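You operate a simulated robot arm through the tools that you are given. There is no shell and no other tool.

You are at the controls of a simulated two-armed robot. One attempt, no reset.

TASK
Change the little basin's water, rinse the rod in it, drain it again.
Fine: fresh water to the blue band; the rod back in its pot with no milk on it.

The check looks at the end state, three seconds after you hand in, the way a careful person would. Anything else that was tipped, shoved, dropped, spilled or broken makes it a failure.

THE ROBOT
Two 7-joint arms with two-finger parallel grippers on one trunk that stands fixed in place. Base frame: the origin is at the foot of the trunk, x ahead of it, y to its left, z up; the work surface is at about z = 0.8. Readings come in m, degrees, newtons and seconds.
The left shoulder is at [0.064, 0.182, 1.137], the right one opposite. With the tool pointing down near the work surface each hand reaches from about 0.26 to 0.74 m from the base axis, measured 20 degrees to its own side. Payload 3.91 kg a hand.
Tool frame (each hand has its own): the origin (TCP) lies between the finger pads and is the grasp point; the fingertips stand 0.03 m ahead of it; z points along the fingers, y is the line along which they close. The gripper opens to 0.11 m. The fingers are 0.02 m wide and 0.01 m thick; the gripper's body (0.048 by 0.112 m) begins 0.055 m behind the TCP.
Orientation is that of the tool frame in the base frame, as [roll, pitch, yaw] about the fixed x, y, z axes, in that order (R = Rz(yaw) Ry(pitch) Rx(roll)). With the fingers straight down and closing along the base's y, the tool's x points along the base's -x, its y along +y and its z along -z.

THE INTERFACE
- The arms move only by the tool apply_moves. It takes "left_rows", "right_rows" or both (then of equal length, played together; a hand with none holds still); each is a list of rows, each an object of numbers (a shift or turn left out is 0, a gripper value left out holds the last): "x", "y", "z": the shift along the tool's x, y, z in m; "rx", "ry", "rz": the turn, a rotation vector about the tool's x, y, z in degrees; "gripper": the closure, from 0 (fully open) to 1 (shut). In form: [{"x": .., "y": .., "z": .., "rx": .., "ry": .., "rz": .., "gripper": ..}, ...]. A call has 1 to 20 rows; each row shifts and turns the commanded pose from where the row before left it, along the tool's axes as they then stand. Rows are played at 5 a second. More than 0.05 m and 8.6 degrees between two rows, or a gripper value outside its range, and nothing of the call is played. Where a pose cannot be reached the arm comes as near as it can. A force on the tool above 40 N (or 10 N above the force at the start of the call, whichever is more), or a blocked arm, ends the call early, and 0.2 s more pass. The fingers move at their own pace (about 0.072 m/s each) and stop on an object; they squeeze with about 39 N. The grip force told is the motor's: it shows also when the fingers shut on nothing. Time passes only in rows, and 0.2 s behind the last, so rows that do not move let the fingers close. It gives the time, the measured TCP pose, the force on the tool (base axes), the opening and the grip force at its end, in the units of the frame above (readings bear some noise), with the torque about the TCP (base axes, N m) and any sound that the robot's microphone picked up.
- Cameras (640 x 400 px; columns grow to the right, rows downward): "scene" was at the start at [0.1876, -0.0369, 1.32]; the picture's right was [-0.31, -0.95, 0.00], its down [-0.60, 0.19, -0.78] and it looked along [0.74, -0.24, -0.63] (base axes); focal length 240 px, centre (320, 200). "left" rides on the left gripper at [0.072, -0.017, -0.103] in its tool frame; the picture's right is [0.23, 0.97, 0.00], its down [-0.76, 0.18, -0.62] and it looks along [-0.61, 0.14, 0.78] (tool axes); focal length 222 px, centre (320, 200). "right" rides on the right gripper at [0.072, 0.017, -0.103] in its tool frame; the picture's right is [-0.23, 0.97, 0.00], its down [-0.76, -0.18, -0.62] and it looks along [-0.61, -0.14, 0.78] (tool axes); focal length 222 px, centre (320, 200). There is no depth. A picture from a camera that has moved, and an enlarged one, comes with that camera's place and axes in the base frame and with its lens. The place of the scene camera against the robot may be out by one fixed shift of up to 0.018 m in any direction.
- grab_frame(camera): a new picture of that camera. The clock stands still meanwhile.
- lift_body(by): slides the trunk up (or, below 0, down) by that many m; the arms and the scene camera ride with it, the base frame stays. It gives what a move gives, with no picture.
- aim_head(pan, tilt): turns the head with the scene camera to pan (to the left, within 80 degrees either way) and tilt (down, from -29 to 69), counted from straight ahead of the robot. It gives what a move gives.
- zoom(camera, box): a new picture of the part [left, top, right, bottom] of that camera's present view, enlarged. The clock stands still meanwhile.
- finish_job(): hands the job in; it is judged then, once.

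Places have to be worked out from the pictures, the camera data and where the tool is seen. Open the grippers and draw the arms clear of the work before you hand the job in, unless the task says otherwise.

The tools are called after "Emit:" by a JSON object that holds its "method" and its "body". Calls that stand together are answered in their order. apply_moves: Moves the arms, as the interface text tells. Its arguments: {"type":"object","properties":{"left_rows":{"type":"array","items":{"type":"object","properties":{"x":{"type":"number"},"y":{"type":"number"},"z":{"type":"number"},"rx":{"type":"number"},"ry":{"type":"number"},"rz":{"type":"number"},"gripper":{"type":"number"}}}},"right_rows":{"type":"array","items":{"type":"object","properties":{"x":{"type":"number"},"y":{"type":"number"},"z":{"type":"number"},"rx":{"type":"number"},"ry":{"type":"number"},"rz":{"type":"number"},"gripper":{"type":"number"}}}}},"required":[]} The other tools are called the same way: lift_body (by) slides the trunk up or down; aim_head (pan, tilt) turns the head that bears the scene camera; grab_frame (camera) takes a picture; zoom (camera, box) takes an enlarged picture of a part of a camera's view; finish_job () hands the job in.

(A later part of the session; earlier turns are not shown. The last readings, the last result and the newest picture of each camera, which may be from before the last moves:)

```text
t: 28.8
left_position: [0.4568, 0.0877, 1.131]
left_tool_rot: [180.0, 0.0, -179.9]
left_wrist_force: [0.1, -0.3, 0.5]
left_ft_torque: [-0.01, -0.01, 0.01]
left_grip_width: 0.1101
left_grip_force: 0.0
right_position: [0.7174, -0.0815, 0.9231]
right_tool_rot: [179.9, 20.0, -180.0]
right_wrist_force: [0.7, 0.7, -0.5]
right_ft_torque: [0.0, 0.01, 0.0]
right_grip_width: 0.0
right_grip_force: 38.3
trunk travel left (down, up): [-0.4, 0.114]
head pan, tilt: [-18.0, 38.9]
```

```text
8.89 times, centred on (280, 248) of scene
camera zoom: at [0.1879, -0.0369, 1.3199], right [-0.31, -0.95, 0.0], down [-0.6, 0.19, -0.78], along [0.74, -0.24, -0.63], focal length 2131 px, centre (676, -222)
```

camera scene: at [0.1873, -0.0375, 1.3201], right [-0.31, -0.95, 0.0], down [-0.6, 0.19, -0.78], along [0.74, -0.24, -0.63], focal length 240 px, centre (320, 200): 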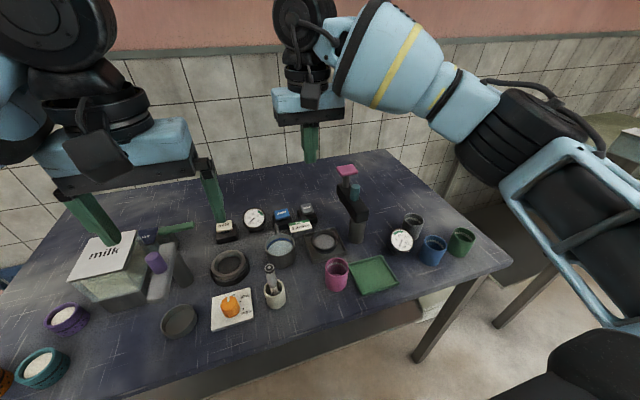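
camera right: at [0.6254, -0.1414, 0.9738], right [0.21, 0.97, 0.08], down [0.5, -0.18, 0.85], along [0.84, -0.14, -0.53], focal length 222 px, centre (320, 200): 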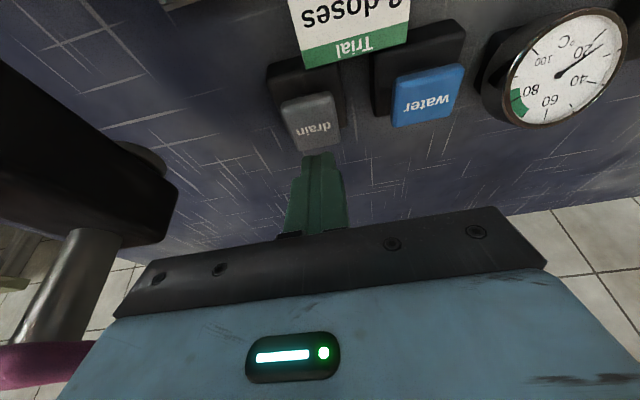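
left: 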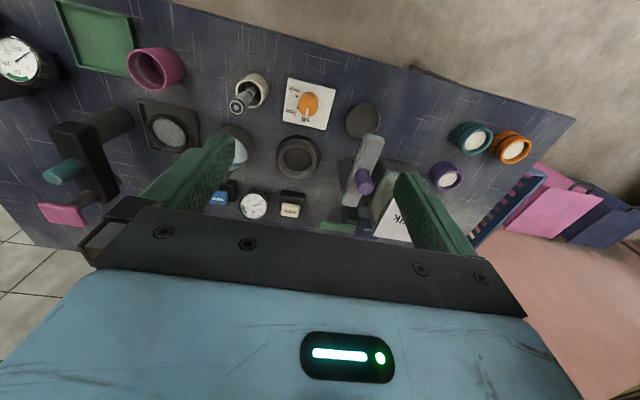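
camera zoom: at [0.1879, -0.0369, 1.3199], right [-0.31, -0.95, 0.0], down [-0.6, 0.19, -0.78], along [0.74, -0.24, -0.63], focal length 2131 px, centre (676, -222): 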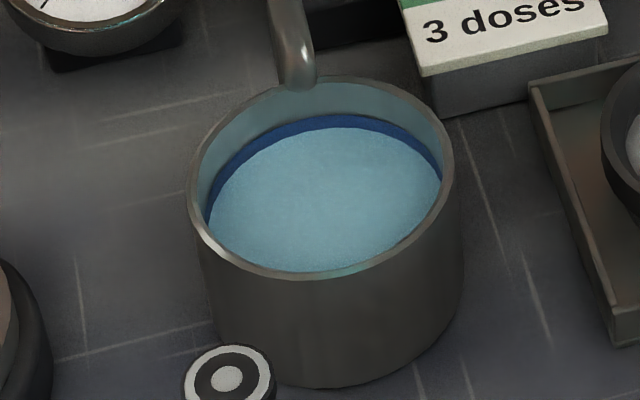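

The water now stands mid-band and the flow has stopped. I lift the right hand up and off to the right, clear of the rod and basin, before bringing the left hand in.

Emit:
{"method": "apply_moves", "body": {"right_rows": [{"x": -0.0114, "z": -0.0313}, {"x": -0.0114, "z": -0.0313}, {"x": -0.0114, "z": -0.0313}, {"x": 0.0195, "y": -0.0333, "z": -0.0195}, {"x": 0.0195, "y": -0.0333, "z": -0.0195}, {"x": 0.0195, "y": -0.0333, "z": -0.0195}, {"x": 0.0195, "y": -0.0333, "z": -0.0195}, {"x": 0.0195, "y": -0.0333, "z": -0.0195}, {"x": 0.0195, "y": -0.0333, "z": -0.0195}, {}]}}

Emit:
{"method": "grab_frame", "body": {"camera": "scene"}}

Emit:
{"method": "zoom", "body": {"camera": "left", "box": [180, 50, 340, 200]}}

Emit:
{"method": "zoom", "body": {"camera": "right", "box": [320, 0, 600, 175]}}

```text
t: 31.0
left_position: [0.4564, 0.0872, 1.1302]
left_tool_rot: [-180.0, 0.0, -179.9]
left_wrist_force: [-0.2, 0.8, 0.2]
left_ft_torque: [-0.03, 0.0, 0.03]
left_grip_width: 0.1099
left_grip_force: 0.0
right_position: [0.5657, -0.278, 1.0892]
right_tool_rot: [-180.0, 19.9, -179.9]
right_wrist_force: [0.7, 0.3, -0.5]
right_ft_torque: [0.0, 0.0, 0.0]
right_grip_width: 0.0001
right_grip_force: 37.4
trunk travel left (down, up): [-0.4, 0.114]
head pan, tilt: [-18.0, 38.9]
```

```text
taken
camera scene: at [0.1881, -0.0363, 1.3199], right [-0.31, -0.95, 0.0], down [-0.6, 0.19, -0.78], along [0.74, -0.24, -0.63], focal length 240 px, centre (320, 200)
```

scene: 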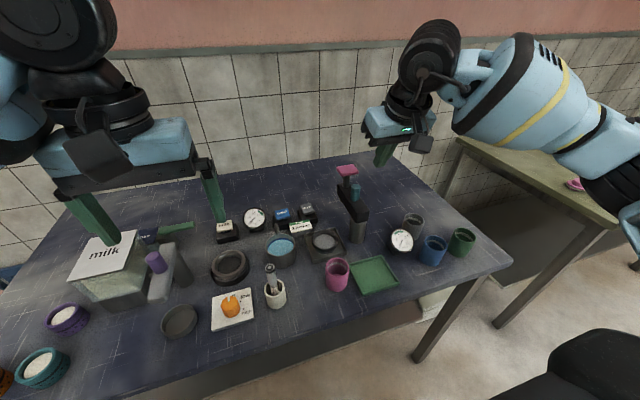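

```text
2.67 times, centred on (260, 125) of left
camera zoom: at [0.3825, 0.0696, 1.2339], right [-0.23, 0.97, 0.0], down [0.76, 0.18, 0.62], along [0.61, 0.14, -0.78], focal length 592 px, centre (480, 400)
```

zoom: 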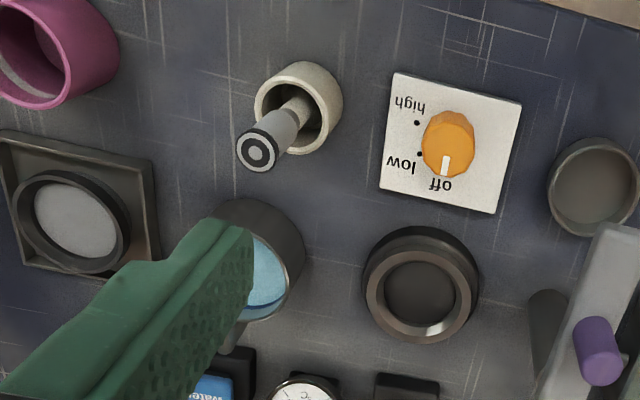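

```text
2.29 times, centred on (460, 88) of right
camera zoom: at [0.4622, -0.2611, 1.162], right [0.21, 0.97, 0.08], down [0.5, -0.18, 0.85], along [0.84, -0.14, -0.53], focal length 508 px, centre (0, 457)
```

zoom: 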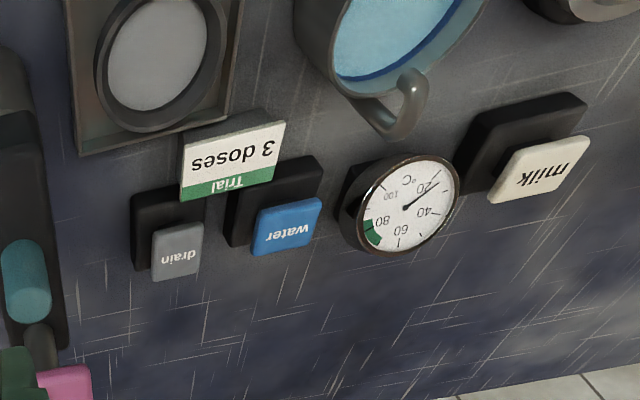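

The right arm is clear. I move the open left hand to a hover above the rod, with its tips about 6–7 cm above the rod's top, and look.

Emit:
{"method": "apply_moves", "body": {"left_rows": [{"x": -0.0097, "y": -0.0268, "z": 0.0275, "gripper": 0}, {"x": -0.0097, "y": -0.0268, "z": 0.0275}, {"x": -0.0097, "y": -0.0268, "z": 0.0275}, {"x": -0.0097, "y": -0.0268, "z": 0.0275}, {}]}}

Emit:
{"method": "grab_frame", "body": {"camera": "left"}}

Emit:
{"method": "zoom", "body": {"camera": "scene", "box": [200, 160, 360, 320]}}

```text
t: 32.2
left_position: [0.4923, -0.0238, 1.0222]
left_tool_rot: [-179.9, 0.0, -179.9]
left_wrist_force: [0.3, -0.1, -0.6]
left_ft_torque: [-0.02, -0.01, 0.02]
left_grip_width: 0.11
left_grip_force: 0.1
right_position: [0.5664, -0.2791, 1.0904]
right_tool_rot: [-180.0, 20.1, 180.0]
right_wrist_force: [0.0, -0.1, 0.0]
right_ft_torque: [-0.02, 0.0, -0.01]
right_grip_width: 0.0
right_grip_force: 37.6
trunk travel left (down, up): [-0.4, 0.114]
head pan, tilt: [-18.0, 38.9]
```

```text
taken
camera left: at [0.42, -0.0411, 1.1253], right [-0.23, 0.97, 0.0], down [0.76, 0.18, 0.62], along [0.61, 0.14, -0.78], focal length 222 px, centre (320, 200)
```

left: 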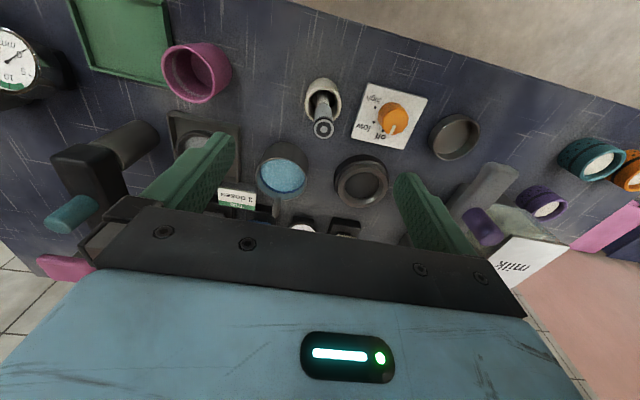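

```text
2.50 times, centred on (280, 240) of scene
camera zoom: at [0.1873, -0.0363, 1.3201], right [-0.31, -0.95, 0.0], down [-0.6, 0.19, -0.78], along [0.74, -0.24, -0.63], focal length 599 px, centre (420, 100)
```

zoom: 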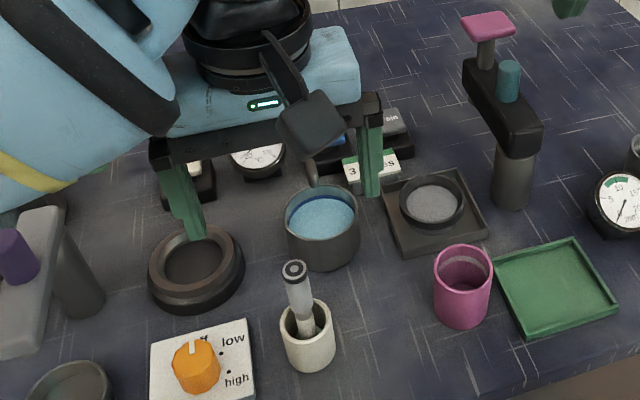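

The rod is centred under the open gripper, within a few millimetres. I zoom in for a finer reading.

Emit:
{"method": "zoom", "body": {"camera": "left", "box": [280, 60, 370, 150]}}

Emit:
{"method": "zoom", "body": {"camera": "left", "box": [230, 120, 330, 220]}}

Emit:
{"method": "zoom", "body": {"camera": "scene", "box": [255, 255, 300, 315]}}

```text
4.44 times, centred on (325, 105) of left
camera zoom: at [0.42, -0.0411, 1.1253], right [-0.23, 0.97, 0.0], down [0.76, 0.18, 0.62], along [0.61, 0.14, -0.78], focal length 987 px, centre (298, 622)
```

zoom: 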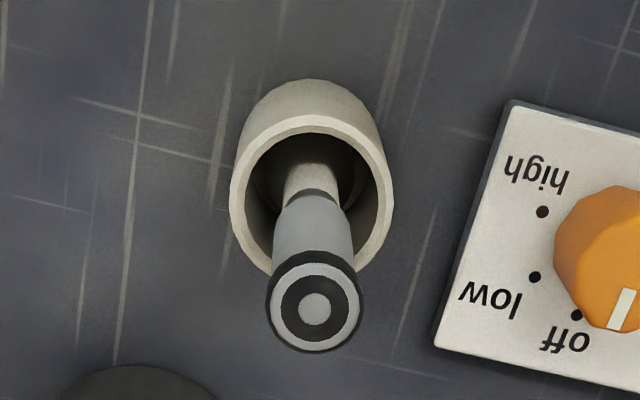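

```text
4.00 times, centred on (280, 170) of left
camera zoom: at [0.42, -0.0411, 1.1253], right [-0.23, 0.97, 0.0], down [0.76, 0.18, 0.62], along [0.61, 0.14, -0.78], focal length 888 px, centre (480, 320)
```

zoom: 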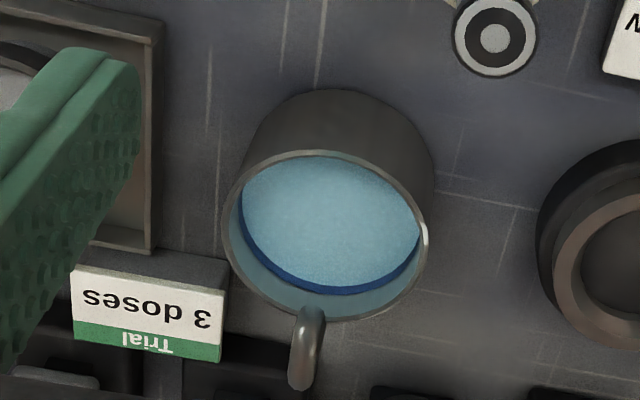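

```text
6.67 times, centred on (278, 285) of scene
camera zoom: at [0.1873, -0.0363, 1.3201], right [-0.31, -0.95, 0.0], down [-0.6, 0.19, -0.78], along [0.74, -0.24, -0.63], focal length 1598 px, centre (603, -367)
```

zoom: 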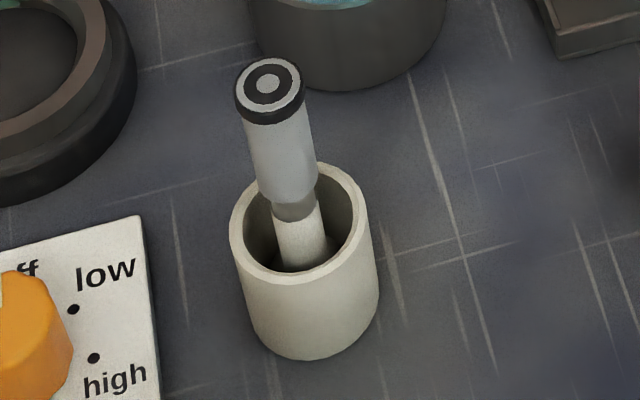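

The rod's axis is at (0.495, -0.021) and upright, and the basin centre is (0.608, -0.055) with the spout over its far edge. I lower straight down to TCP z ≈ 0.90 with fingers partly closed around the handle.

Emit:
{"method": "apply_moves", "body": {"left_rows": [{"z": 0.03, "gripper": 0.4}, {"z": 0.03}, {"z": 0.03}, {"z": 0.0306}, {}]}}

Emit:
{"method": "grab_frame", "body": {"camera": "left"}}

Emit:
{"method": "zoom", "body": {"camera": "scene", "box": [235, 225, 325, 315]}}

```text
t: 33.4
left_position: [0.4933, -0.0219, 0.8987]
left_tool_rot: [180.0, 0.1, -179.8]
left_wrist_force: [-0.4, -0.5, 0.0]
left_ft_torque: [0.02, -0.01, 0.01]
left_grip_width: 0.0659
left_grip_force: 0.1
right_position: [0.5658, -0.2781, 1.0911]
right_tool_rot: [-179.9, 20.1, 180.0]
right_wrist_force: [0.0, 0.6, 0.3]
right_ft_torque: [0.01, 0.01, 0.03]
right_grip_width: 0.0
right_grip_force: 37.2
trunk travel left (down, up): [-0.4, 0.114]
head pan, tilt: [-18.0, 38.9]
```

```text
taken
camera left: at [0.4209, -0.0394, 1.0023], right [-0.23, 0.97, 0.0], down [0.76, 0.18, 0.62], along [0.61, 0.14, -0.78], focal length 222 px, centre (320, 200)
```

left: 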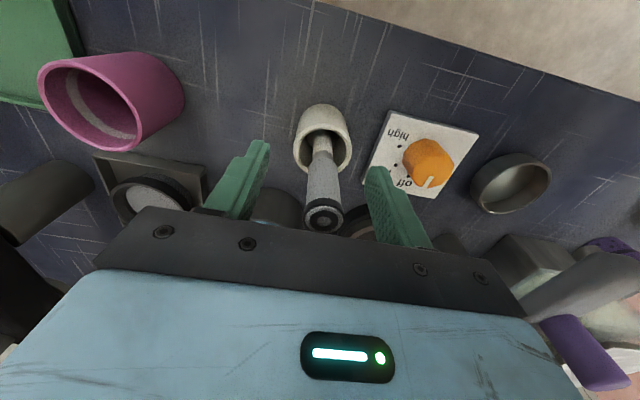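

```text
4.44 times, centred on (280, 270) of scene
camera zoom: at [0.1874, -0.0369, 1.3201], right [-0.31, -0.95, 0.0], down [-0.6, 0.19, -0.78], along [0.74, -0.24, -0.63], focal length 1066 px, centre (498, -111)
```

zoom: 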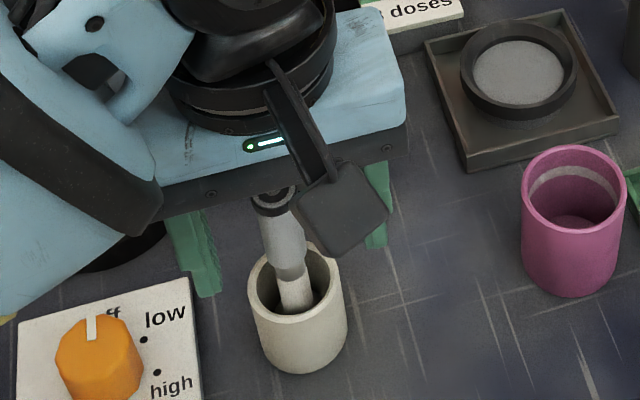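

The handle sits between the fingers, near centre. I close the gripper on it.

Emit:
{"method": "apply_moves", "body": {"left_rows": [{"gripper": 1}, {}, {}, {}, {}]}}

Emit:
{"method": "zoom", "body": {"camera": "left", "box": [240, 80, 420, 240]}}

```text
t: 34.6
left_position: [0.4941, -0.0219, 0.8987]
left_tool_rot: [-180.0, 0.0, -179.9]
left_wrist_force: [-0.6, -0.2, 0.1]
left_ft_torque: [-0.01, -0.01, -0.01]
left_grip_width: 0.0179
left_grip_force: 39.1
right_position: [0.5666, -0.2786, 1.0904]
right_tool_rot: [-179.9, 20.0, 179.9]
right_wrist_force: [-0.9, 0.0, -0.5]
right_ft_torque: [-0.01, 0.01, -0.01]
right_grip_width: 0.0002
right_grip_force: 37.4
trunk travel left (down, up): [-0.4, 0.114]
head pan, tilt: [-18.0, 38.9]
```

```text
2.50 times, centred on (330, 160) of left
camera zoom: at [0.421, -0.0393, 1.0024], right [-0.23, 0.97, 0.0], down [0.76, 0.18, 0.62], along [0.61, 0.14, -0.78], focal length 555 px, centre (295, 300)
```

zoom: 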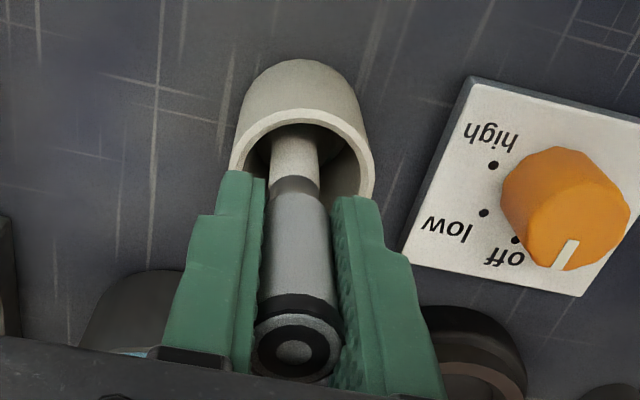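

It grips at 17.9 mm. I lift straight up 10 cm, slowly, and inspect the rod's lower end.

Emit:
{"method": "apply_moves", "body": {"left_rows": [{"z": -0.01}, {"z": -0.02}, {"z": -0.025}, {"z": -0.025}, {"z": -0.02}, {}]}}

Emit:
{"method": "grab_frame", "body": {"camera": "left"}}

Emit:
{"method": "zoom", "body": {"camera": "scene", "box": [225, 205, 325, 315]}}

Emit:
{"method": "grab_frame", "body": {"camera": "right"}}

```text
t: 36.0
left_position: [0.4961, -0.0197, 0.9989]
left_tool_rot: [-180.0, 0.0, -179.8]
left_wrist_force: [0.3, -1.0, -0.7]
left_ft_torque: [0.0, 0.03, 0.02]
left_grip_width: 0.0177
left_grip_force: 39.2
right_position: [0.566, -0.2792, 1.0892]
right_tool_rot: [180.0, 20.1, 180.0]
right_wrist_force: [-0.6, 0.5, -0.8]
right_ft_torque: [0.02, 0.0, 0.01]
right_grip_width: 0.0
right_grip_force: 37.4
trunk travel left (down, up): [-0.4, 0.114]
head pan, tilt: [-18.0, 38.9]
```

```text
taken
camera left: at [0.4226, -0.0374, 1.1033], right [-0.23, 0.97, 0.0], down [0.76, 0.18, 0.62], along [0.61, 0.14, -0.78], focal length 222 px, centre (320, 200)
```

left: 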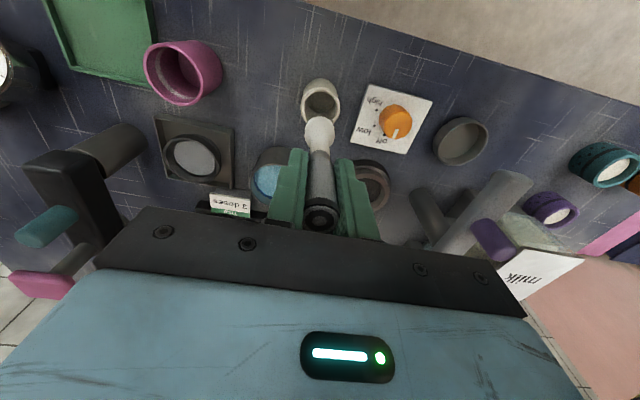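

```text
3.64 times, centred on (275, 260) of scene
camera zoom: at [0.1878, -0.0369, 1.32], right [-0.31, -0.95, 0.0], down [-0.6, 0.19, -0.78], along [0.74, -0.24, -0.63], focal length 872 px, centre (484, -18)
```

zoom: 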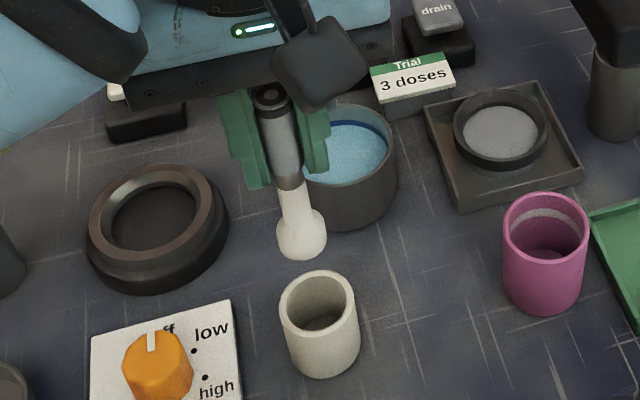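

```text
taken
camera right: at [0.4623, -0.2614, 1.1621], right [0.21, 0.97, 0.08], down [0.5, -0.18, 0.85], along [0.84, -0.14, -0.53], focal length 222 px, centre (320, 200)
```

right: 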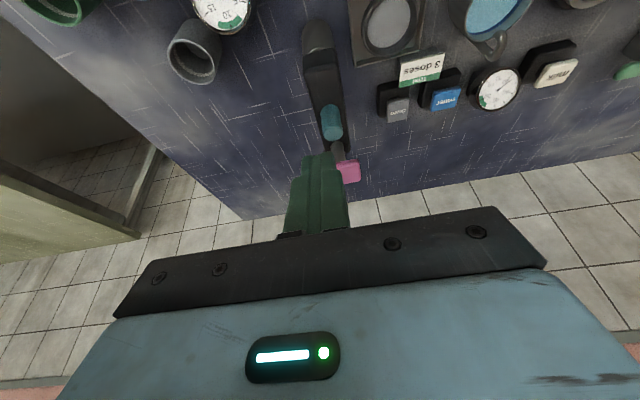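

The rod is pestle-shaped: handle, grey collar, then a white stem with a wider bulb. I zoom to judge the milk coat and its length.

Emit:
{"method": "zoom", "body": {"camera": "scene", "box": [280, 222, 325, 282]}}

Emit:
{"method": "zoom", "body": {"camera": "left", "box": [270, 90, 380, 240]}}

Emit:
{"method": "zoom", "body": {"camera": "scene", "box": [280, 215, 335, 270]}}

```text
6.67 times, centred on (302, 252) of scene
camera zoom: at [0.1878, -0.0369, 1.32], right [-0.31, -0.95, 0.0], down [-0.6, 0.19, -0.78], along [0.74, -0.24, -0.63], focal length 1598 px, centre (437, -147)
```

zoom: 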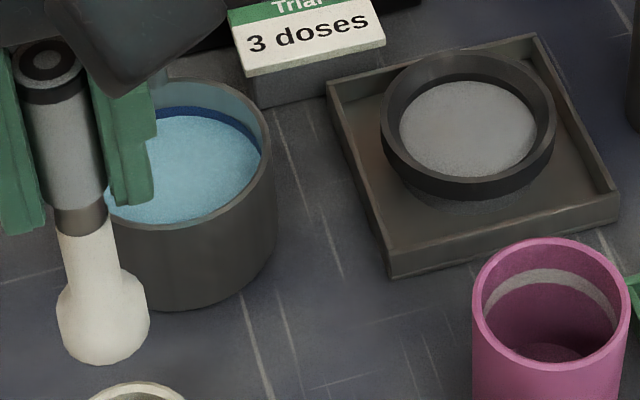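

```text
2.67 times, centred on (325, 165) of left
camera zoom: at [0.4226, -0.0374, 1.1033], right [-0.23, 0.97, 0.0], down [0.76, 0.18, 0.62], along [0.61, 0.14, -0.78], focal length 592 px, centre (307, 293)
```

zoom: 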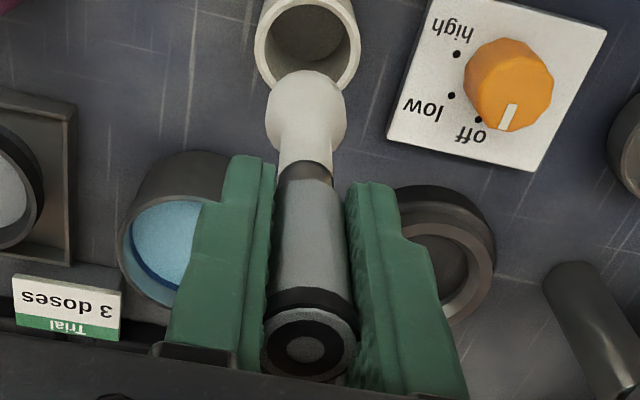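

```text
7.27 times, centred on (308, 242) of scene
camera zoom: at [0.1878, -0.0369, 1.32], right [-0.31, -0.95, 0.0], down [-0.6, 0.19, -0.78], along [0.74, -0.24, -0.63], focal length 1744 px, centre (411, -109)
```

zoom: 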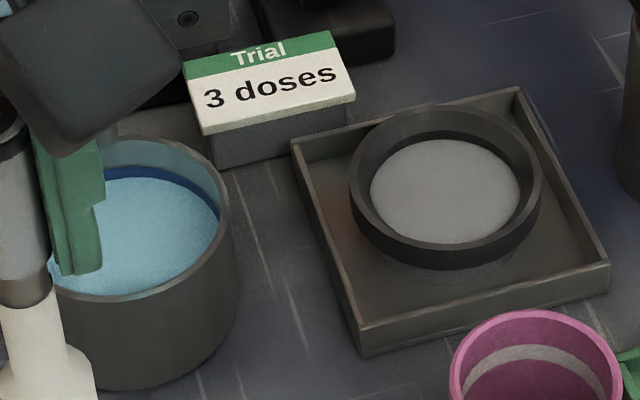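

The milk coat reaches from the bulb up to the collar, roughly 5.5 cm. I carry the rod level across to above the basin at (0.597, -0.055), keeping it short of the spout.

Emit:
{"method": "apply_moves", "body": {"left_rows": [{"x": -0.0255, "y": -0.0085}, {"x": -0.0255, "y": -0.0085}, {"x": -0.0255, "y": -0.0085}, {"x": -0.0255, "y": -0.0085}, {}]}}

Emit:
{"method": "zoom", "body": {"camera": "left", "box": [240, 60, 420, 240]}}

Emit:
{"method": "zoom", "body": {"camera": "scene", "box": [240, 190, 330, 280]}}

Emit:
{"method": "zoom", "body": {"camera": "right", "box": [380, 0, 600, 120]}}

```text
t: 37.2
left_position: [0.5983, -0.0572, 0.9996]
left_tool_rot: [-180.0, 0.0, -180.0]
left_wrist_force: [-0.3, -0.3, -1.0]
left_ft_torque: [-0.02, -0.02, 0.0]
left_grip_width: 0.0177
left_grip_force: 39.1
right_position: [0.566, -0.2781, 1.0913]
right_tool_rot: [180.0, 20.1, -180.0]
right_wrist_force: [0.4, 0.4, 0.1]
right_ft_torque: [0.01, 0.0, -0.02]
right_grip_width: 0.0
right_grip_force: 37.7
trunk travel left (down, up): [-0.4, 0.114]
head pan, tilt: [-18.0, 38.9]
```

```text
2.22 times, centred on (330, 150) of left
camera zoom: at [0.525, -0.0743, 1.1038], right [-0.23, 0.97, 0.0], down [0.76, 0.18, 0.62], along [0.61, 0.14, -0.78], focal length 494 px, centre (298, 311)
```

zoom: 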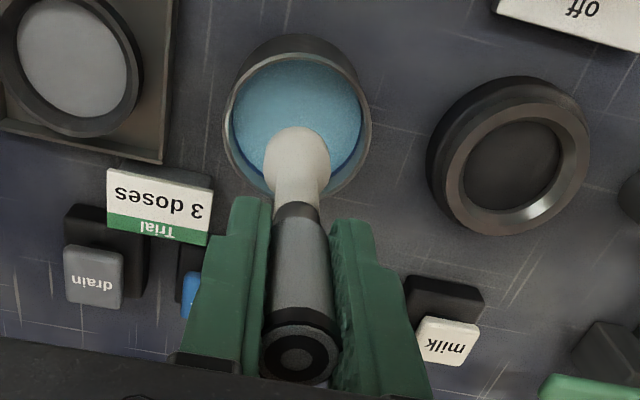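

```text
4.44 times, centred on (285, 235) of scene
camera zoom: at [0.1877, -0.0365, 1.32], right [-0.31, -0.95, 0.0], down [-0.6, 0.19, -0.78], along [0.74, -0.24, -0.63], focal length 1066 px, centre (476, 44)
```

zoom: 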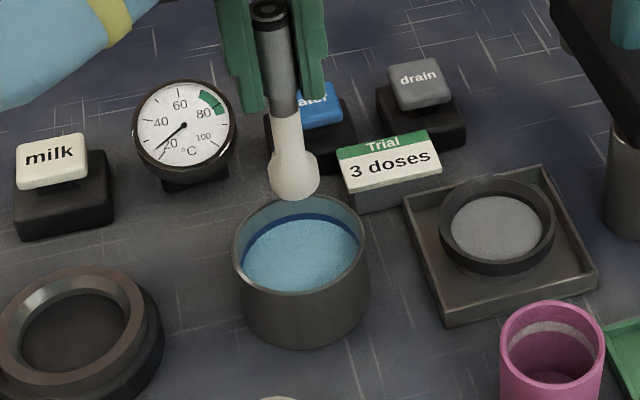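

```text
2.91 times, centred on (490, 60) of right
camera zoom: at [0.4622, -0.261, 1.1622], right [0.21, 0.97, 0.08], down [0.5, -0.18, 0.85], along [0.84, -0.14, -0.53], focal length 646 px, centre (-174, 607)
```

zoom: 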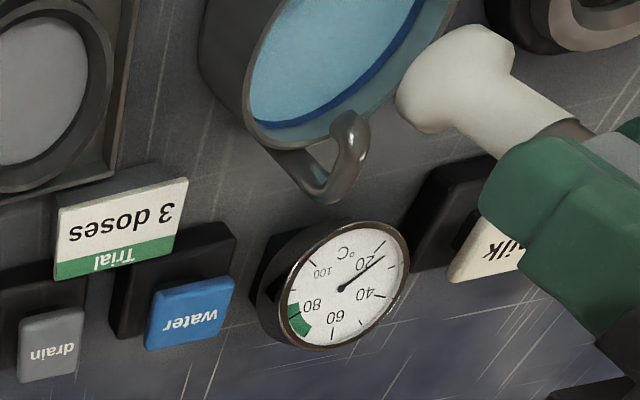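

The rod is lined up in y and about 9 mm on the near side of basin centre, clear of the spout. I lower it 6.5 cm so the bulb enters the basin, then check.

Emit:
{"method": "apply_moves", "body": {"left_rows": [{"z": 0.02}, {"z": 0.02}, {"z": 0.015}, {"z": 0.01}, {}]}}

Emit:
{"method": "zoom", "body": {"camera": "scene", "box": [250, 205, 320, 275]}}

Emit:
{"method": "zoom", "body": {"camera": "right", "box": [380, 0, 600, 120]}}

Emit:
{"method": "zoom", "body": {"camera": "left", "box": [240, 60, 420, 240]}}

```text
t: 38.4
left_position: [0.5968, -0.0559, 0.9348]
left_tool_rot: [180.0, 0.0, -179.9]
left_wrist_force: [0.3, 0.9, -0.1]
left_ft_torque: [0.0, -0.04, -0.01]
left_grip_width: 0.0177
left_grip_force: 38.8
right_position: [0.5662, -0.2789, 1.0904]
right_tool_rot: [-180.0, 20.0, 180.0]
right_wrist_force: [0.2, 0.0, 0.6]
right_ft_torque: [-0.03, 0.02, -0.01]
right_grip_width: 0.0
right_grip_force: 37.4
trunk travel left (down, up): [-0.4, 0.114]
head pan, tilt: [-18.0, 38.9]
```

```text
5.71 times, centred on (285, 240) of scene
camera zoom: at [0.1876, -0.0369, 1.32], right [-0.31, -0.95, 0.0], down [-0.6, 0.19, -0.78], along [0.74, -0.24, -0.63], focal length 1370 px, centre (520, -29)
```

zoom: 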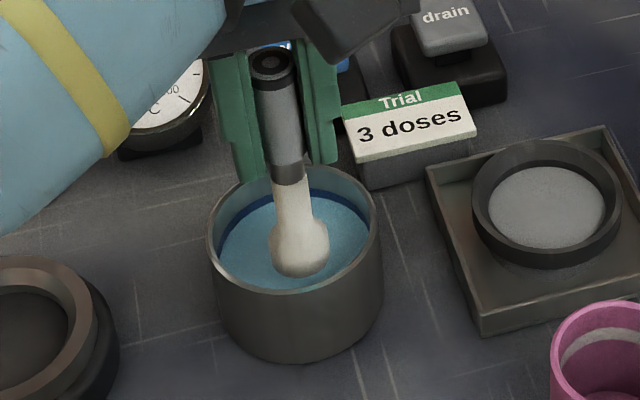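

```text
2.91 times, centred on (490, 60) of right
camera zoom: at [0.4621, -0.2613, 1.1622], right [0.21, 0.97, 0.08], down [0.5, -0.18, 0.85], along [0.84, -0.14, -0.53], focal length 646 px, centre (-174, 607)
```

zoom: 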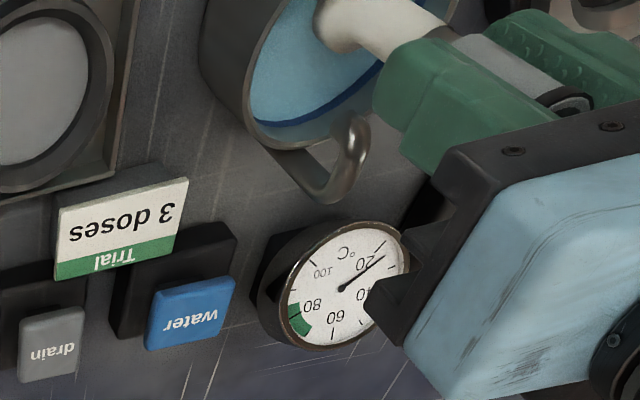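

```text
2.22 times, centred on (330, 150) of left
camera zoom: at [0.5238, -0.073, 1.0386], right [-0.23, 0.97, 0.0], down [0.76, 0.18, 0.62], along [0.61, 0.14, -0.78], focal length 494 px, centre (298, 311)
```

zoom: 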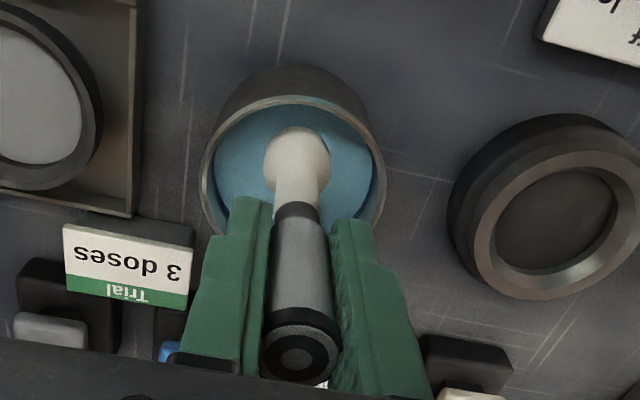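

The bulb is just entering the water, well inside the rim and clear of the spout. I go down 2.5 cm more, gently, watching the force.

Emit:
{"method": "apply_moves", "body": {"left_rows": [{"z": 0.008}, {"z": 0.008}, {"z": 0.006}, {"z": 0.003}, {}]}}

Emit:
{"method": "zoom", "body": {"camera": "scene", "box": [250, 205, 320, 275]}}

Emit:
{"method": "zoom", "body": {"camera": "left", "box": [240, 60, 420, 240]}}

```text
t: 39.6
left_position: [0.5962, -0.0548, 0.9102]
left_tool_rot: [180.0, 0.0, -179.9]
left_wrist_force: [0.4, 0.0, 0.1]
left_ft_torque: [0.0, -0.01, 0.02]
left_grip_width: 0.018
left_grip_force: 39.1
right_position: [0.5665, -0.2786, 1.0911]
right_tool_rot: [-179.9, 20.1, -179.9]
right_wrist_force: [-0.7, -0.6, -0.7]
right_ft_torque: [-0.01, -0.02, 0.0]
right_grip_width: 0.0001
right_grip_force: 37.6
trunk travel left (down, up): [-0.4, 0.114]
head pan, tilt: [-18.0, 38.9]
```

```text
5.71 times, centred on (285, 240) of scene
camera zoom: at [0.1876, -0.0369, 1.32], right [-0.31, -0.95, 0.0], down [-0.6, 0.19, -0.78], along [0.74, -0.24, -0.63], focal length 1370 px, centre (520, -29)
```

zoom: 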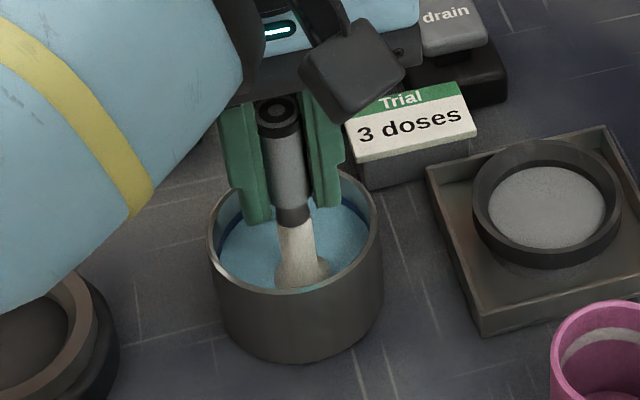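

```text
2.22 times, centred on (330, 150) of left
camera zoom: at [0.523, -0.0723, 1.0135], right [-0.23, 0.97, 0.0], down [0.76, 0.18, 0.62], along [0.61, 0.14, -0.78], focal length 494 px, centre (298, 311)
```

zoom: 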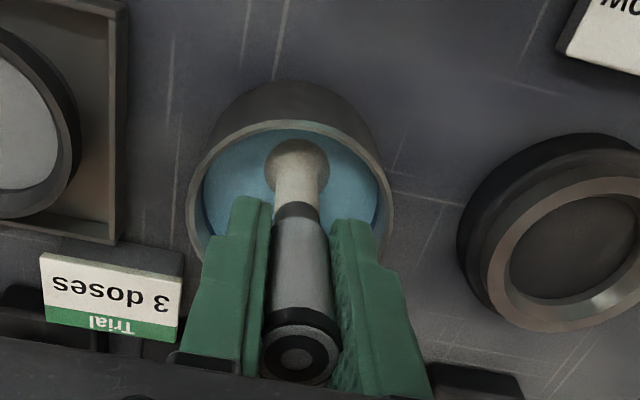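

Contact-free so far, with the bulb mostly immersed. I go 4 mm deeper and stir in small circles, kept well inside the walls.

Emit:
{"method": "apply_moves", "body": {"left_rows": [{"z": 0.004}, {"y": 0.01}, {"x": -0.005, "y": -0.01}, {"x": 0.005, "y": -0.01}, {"x": 0.005, "y": 0.01}, {"x": -0.005, "y": 0.01}, {"x": -0.005, "y": -0.01}, {"x": 0.005, "y": -0.01}, {"x": 0.005, "y": 0.01}, {"x": -0.005, "y": 0.01}, {"x": -0.005, "y": -0.01}, {"x": 0.005, "y": -0.01}, {"x": 0.005, "y": 0.01}, {"x": -0.005, "y": 0.01}, {"y": -0.01}]}}

Emit:
{"method": "zoom", "body": {"camera": "scene", "box": [250, 205, 320, 275]}}

Emit:
{"method": "zoom", "body": {"camera": "left", "box": [240, 60, 420, 240]}}

```text
t: 42.8
left_position: [0.5956, -0.0548, 0.9071]
left_tool_rot: [180.0, 0.0, -179.8]
left_wrist_force: [-0.1, 0.3, -1.1]
left_ft_torque: [0.02, -0.04, -0.02]
left_grip_width: 0.0178
left_grip_force: 39.0
right_position: [0.5657, -0.2791, 1.0901]
right_tool_rot: [179.9, 20.0, 179.9]
right_wrist_force: [-1.4, -0.4, -0.6]
right_ft_torque: [0.01, 0.03, 0.0]
right_grip_width: 0.0002
right_grip_force: 37.5
trunk travel left (down, up): [-0.4, 0.114]
head pan, tilt: [-18.0, 38.9]
```

```text
5.71 times, centred on (285, 240) of scene
camera zoom: at [0.1874, -0.0374, 1.32], right [-0.31, -0.95, 0.0], down [-0.6, 0.19, -0.78], along [0.74, -0.24, -0.63], focal length 1370 px, centre (520, -29)
```

zoom: 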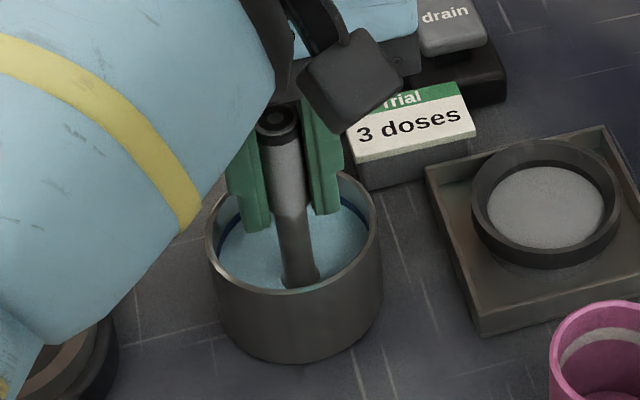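

```text
2.22 times, centred on (330, 150) of left
camera zoom: at [0.5221, -0.0718, 1.0102], right [-0.23, 0.97, 0.0], down [0.76, 0.18, 0.62], along [0.61, 0.14, -0.78], focal length 494 px, centre (298, 311)
```

zoom: 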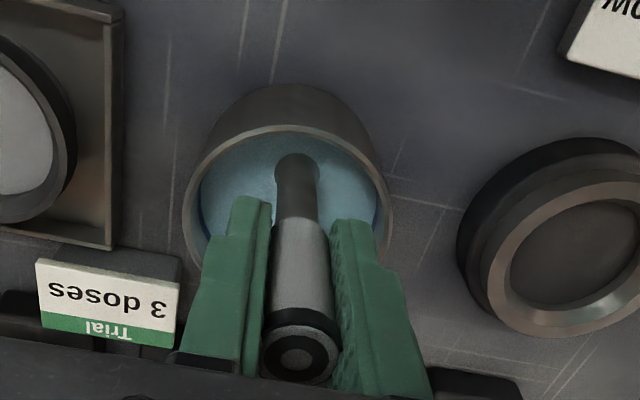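

The white coat is gone from the stem and the water has turned slightly cloudy. I stir a little longer for thoroughness, then lift the rod above the basin to inspect it.

Emit:
{"method": "apply_moves", "body": {"left_rows": [{"y": 0.01}, {"x": -0.005, "y": -0.01}, {"x": 0.005, "y": -0.01}, {"x": 0.005, "y": 0.01}, {"x": -0.005, "y": 0.01}, {"x": -0.005, "y": -0.01}, {"x": 0.005, "y": -0.01}, {"x": 0.005, "y": 0.01}, {"x": -0.005, "y": 0.01}, {"y": -0.01}, {}]}}

Emit:
{"method": "apply_moves", "body": {"left_rows": [{"z": -0.01}, {"z": -0.015}, {"z": -0.02}, {"z": -0.025}, {"z": -0.024}, {}, {}]}}

Emit:
{"method": "zoom", "body": {"camera": "scene", "box": [245, 190, 325, 270]}}

Emit:
{"method": "zoom", "body": {"camera": "left", "box": [260, 70, 390, 200]}}

Emit:
{"method": "zoom", "body": {"camera": "right", "box": [430, 0, 600, 90]}}

```text
t: 45.2
left_position: [0.6013, -0.0403, 0.8974]
left_tool_rot: [179.2, -0.3, -178.6]
left_wrist_force: [0.5, -0.4, 1.0]
left_ft_torque: [0.01, 0.04, 0.02]
left_grip_width: 0.018
left_grip_force: 39.1
right_position: [0.565, -0.2787, 1.0904]
right_tool_rot: [180.0, 20.0, -180.0]
right_wrist_force: [-0.3, -0.2, 0.6]
right_ft_torque: [0.0, -0.03, 0.0]
right_grip_width: 0.0
right_grip_force: 37.4
trunk travel left (down, up): [-0.4, 0.114]
head pan, tilt: [-18.0, 38.9]
```

```text
t: 46.8
left_position: [0.596, -0.0552, 1.0]
left_tool_rot: [-179.9, 0.1, -179.8]
left_wrist_force: [0.9, -0.3, -0.4]
left_ft_torque: [0.02, -0.03, 0.02]
left_grip_width: 0.018
left_grip_force: 38.6
right_position: [0.5659, -0.279, 1.0905]
right_tool_rot: [-180.0, 20.1, -179.9]
right_wrist_force: [0.3, 0.1, -0.3]
right_ft_torque: [0.0, 0.01, -0.03]
right_grip_width: 0.0
right_grip_force: 38.2
trunk travel left (down, up): [-0.4, 0.114]
head pan, tilt: [-18.0, 38.9]
```

```text
5.00 times, centred on (285, 230) of scene
camera zoom: at [0.1875, -0.0372, 1.32], right [-0.31, -0.95, 0.0], down [-0.6, 0.19, -0.78], along [0.74, -0.24, -0.63], focal length 1199 px, centre (495, 50)
```

zoom: 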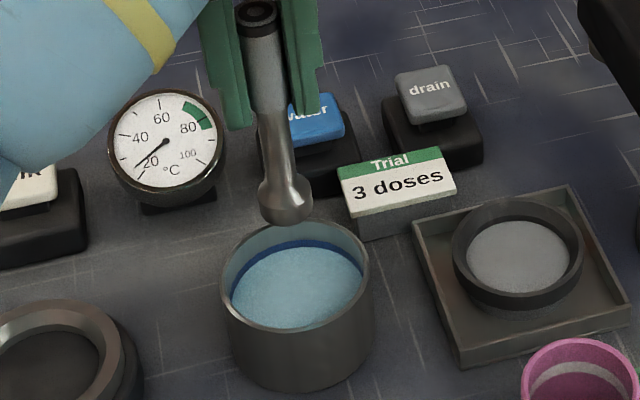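

```text
3.08 times, centred on (325, 135) of left
camera zoom: at [0.5234, -0.0721, 1.1044], right [-0.23, 0.97, 0.0], down [0.76, 0.18, 0.62], along [0.61, 0.14, -0.78], focal length 684 px, centre (305, 400)
```

zoom: 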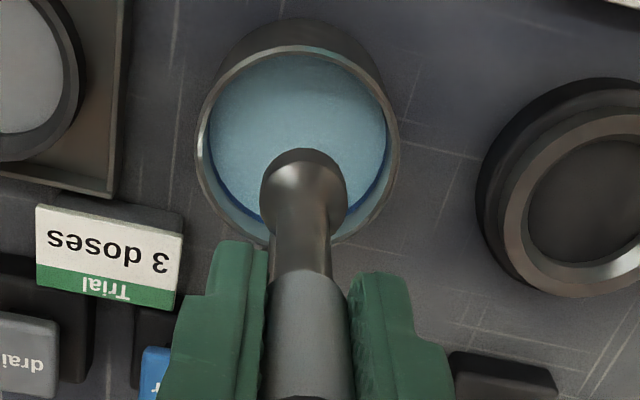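

```text
3.76 times, centred on (515, 45) of right
camera zoom: at [0.462, -0.2616, 1.1621], right [0.21, 0.97, 0.08], down [0.5, -0.18, 0.85], along [0.84, -0.14, -0.53], focal length 836 px, centre (-414, 784)
```

zoom: 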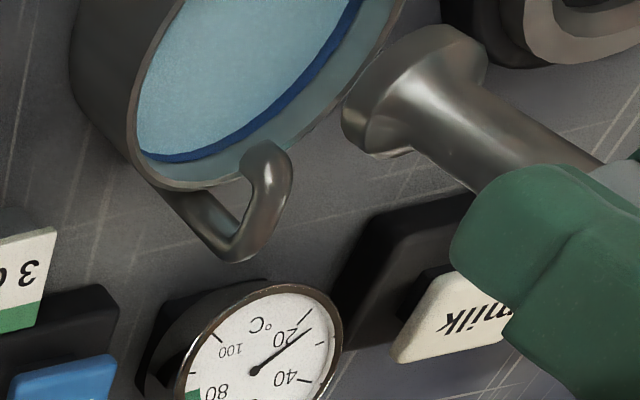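

The rod is now clean metal all over. The reading mid-way showed the left arm briefly off its commanded pose by about 1.5 cm, though it is back now, so I check that the basin and surroundings are undisturbed.

Emit:
{"method": "zoom", "body": {"camera": "scene", "box": [256, 225, 304, 270]}}

Emit:
{"method": "grab_frame", "body": {"camera": "scene"}}

Emit:
{"method": "grab_frame", "body": {"camera": "left"}}

```text
8.89 times, centred on (280, 248) of scene
camera zoom: at [0.1875, -0.0372, 1.32], right [-0.31, -0.95, 0.0], down [-0.6, 0.19, -0.78], along [0.74, -0.24, -0.63], focal length 2131 px, centre (676, -222)
```

zoom: 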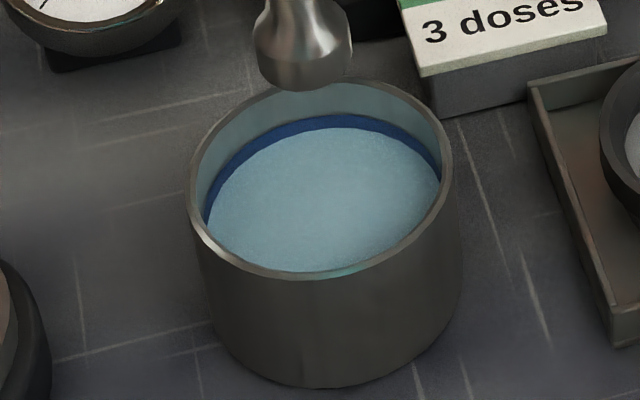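

```text
taken
camera scene: at [0.1875, -0.0372, 1.32], right [-0.31, -0.95, 0.0], down [-0.6, 0.19, -0.78], along [0.74, -0.24, -0.63], focal length 240 px, centre (320, 200)
```

scene: 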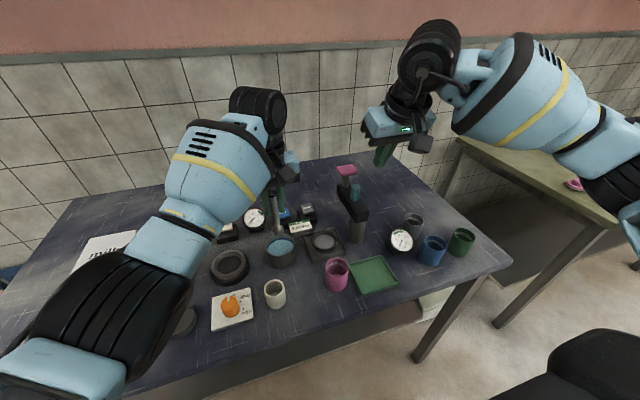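

```text
taken
camera left: at [0.5234, -0.0721, 1.1044], right [-0.23, 0.97, 0.0], down [0.76, 0.18, 0.62], along [0.61, 0.14, -0.78], focal length 222 px, centre (320, 200)
```

left: 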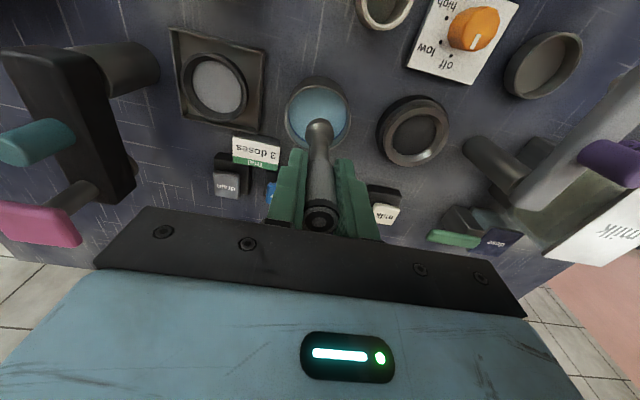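

Basin and surroundings are unmoved and nothing has spilled. I let the rod drip a moment, then carry it back along the same path to above its pot.

Emit:
{"method": "apply_moves", "body": {"left_rows": [{}, {}, {}, {}, {}, {"x": 0.0255, "y": 0.0085}, {"x": 0.0255, "y": 0.0085}, {"x": 0.0255, "y": 0.0085}, {"x": 0.0255, "y": 0.0085}, {}]}}

Emit:
{"method": "zoom", "body": {"camera": "left", "box": [270, 50, 380, 160]}}

Emit:
{"method": "zoom", "body": {"camera": "scene", "box": [225, 205, 325, 315]}}

```text
t: 49.0
left_position: [0.4956, -0.0202, 1.0003]
left_tool_rot: [-180.0, 0.0, -179.9]
left_wrist_force: [-0.9, -0.4, 0.7]
left_ft_torque: [0.01, 0.03, 0.0]
left_grip_width: 0.0179
left_grip_force: 38.5
right_position: [0.5653, -0.2788, 1.0903]
right_tool_rot: [-180.0, 20.0, -180.0]
right_wrist_force: [-0.6, 0.7, 0.5]
right_ft_torque: [-0.01, 0.0, 0.01]
right_grip_width: 0.0002
right_grip_force: 37.7
trunk travel left (down, up): [-0.4, 0.114]
head pan, tilt: [-18.0, 38.9]
```

```text
3.64 times, centred on (325, 105) of left
camera zoom: at [0.4231, -0.0379, 1.1044], right [-0.23, 0.97, 0.0], down [0.76, 0.18, 0.62], along [0.61, 0.14, -0.78], focal length 808 px, centre (302, 546)
```

zoom: 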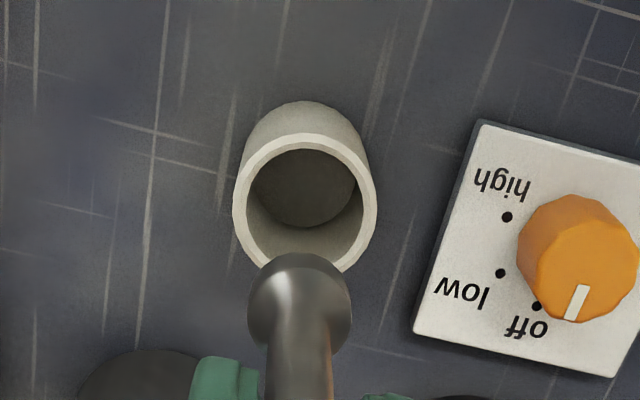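

```text
3.64 times, centred on (275, 260) of scene
camera zoom: at [0.1879, -0.0369, 1.32], right [-0.31, -0.95, 0.0], down [-0.6, 0.19, -0.78], along [0.74, -0.24, -0.63], focal length 872 px, centre (484, -18)
```

zoom: 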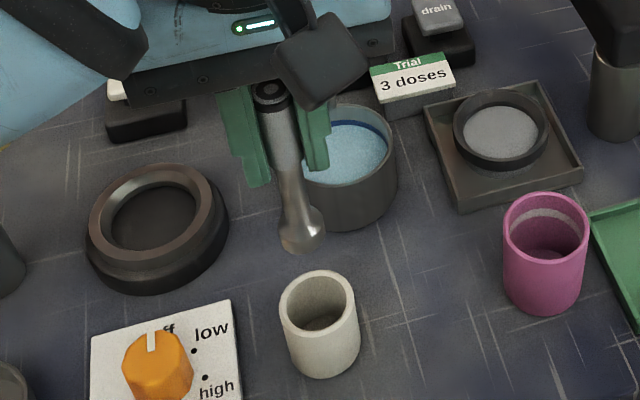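

The clean rod hangs over the pot at the same x-y it was lifted from. I lower it 9.5 cm, then check force and position before releasing.

Emit:
{"method": "apply_moves", "body": {"left_rows": [{"z": 0.02}, {"z": 0.02}, {"z": 0.02}, {"z": 0.015}, {"z": 0.01}, {"z": 0.01}, {}]}}

Emit:
{"method": "zoom", "body": {"camera": "left", "box": [240, 80, 420, 240]}}

Emit:
{"method": "zoom", "body": {"camera": "scene", "box": [245, 235, 315, 315]}}

```text
t: 50.6
left_position: [0.4955, -0.0211, 0.9031]
left_tool_rot: [-179.9, 0.0, -179.9]
left_wrist_force: [0.0, -0.2, -0.6]
left_ft_torque: [-0.02, 0.01, 0.0]
left_grip_width: 0.0176
left_grip_force: 39.1
right_position: [0.5673, -0.2789, 1.0897]
right_tool_rot: [179.9, 20.0, 180.0]
right_wrist_force: [-0.1, 0.2, -0.7]
right_ft_torque: [0.02, 0.02, 0.01]
right_grip_width: 0.0
right_grip_force: 37.5
trunk travel left (down, up): [-0.4, 0.114]
head pan, tilt: [-18.0, 38.9]
```

```text
2.50 times, centred on (330, 160) of left
camera zoom: at [0.4219, -0.0381, 1.0082], right [-0.23, 0.97, 0.0], down [0.76, 0.18, 0.62], along [0.61, 0.14, -0.78], focal length 555 px, centre (295, 300)
```

zoom: 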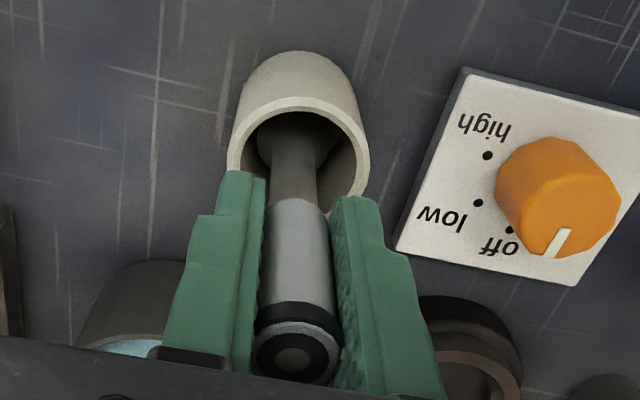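

```text
5.00 times, centred on (280, 275) of scene
camera zoom: at [0.1876, -0.0369, 1.32], right [-0.31, -0.95, 0.0], down [-0.6, 0.19, -0.78], along [0.74, -0.24, -0.63], focal length 1199 px, centre (520, -175)
```

zoom: 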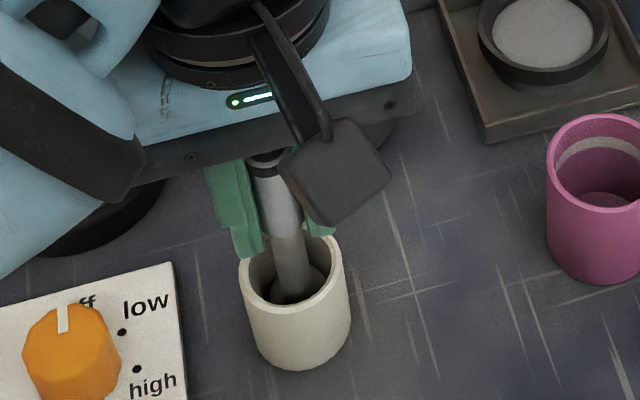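

It is inside the pot with no contact force. I lower the last 5 mm gently to the original height.

Emit:
{"method": "apply_moves", "body": {"left_rows": [{"z": 0.002}, {"z": 0.0015}, {"z": 0.0012}, {}]}}

```text
t: 51.6
left_position: [0.4945, -0.0201, 0.9003]
left_tool_rot: [-179.9, 0.0, -179.8]
left_wrist_force: [-0.5, 0.6, -0.4]
left_ft_torque: [-0.02, -0.02, 0.01]
left_grip_width: 0.0179
left_grip_force: 38.1
right_position: [0.567, -0.2789, 1.0895]
right_tool_rot: [179.9, 19.9, -180.0]
right_wrist_force: [0.1, 0.0, 0.7]
right_ft_torque: [0.02, 0.0, -0.03]
right_grip_width: 0.0
right_grip_force: 37.6
trunk travel left (down, up): [-0.4, 0.114]
head pan, tilt: [-18.0, 38.9]
```

No noticeable force yet; I ease down a touch more to feel for the pot floor.

Emit:
{"method": "apply_moves", "body": {"left_rows": [{"z": 0.0008}, {}]}}

```text
t: 52.2
left_position: [0.4942, -0.0209, 0.8997]
left_tool_rot: [180.0, 0.0, -179.9]
left_wrist_force: [0.1, -0.4, -1.2]
left_ft_torque: [-0.02, 0.01, -0.02]
left_grip_width: 0.0181
left_grip_force: 38.9
right_position: [0.5657, -0.2786, 1.0903]
right_tool_rot: [-180.0, 20.0, 180.0]
right_wrist_force: [0.2, -0.5, 0.4]
right_ft_torque: [0.02, 0.03, -0.01]
right_grip_width: 0.0001
right_grip_force: 37.7
trunk travel left (down, up): [-0.4, 0.114]
head pan, tilt: [-18.0, 38.9]
```

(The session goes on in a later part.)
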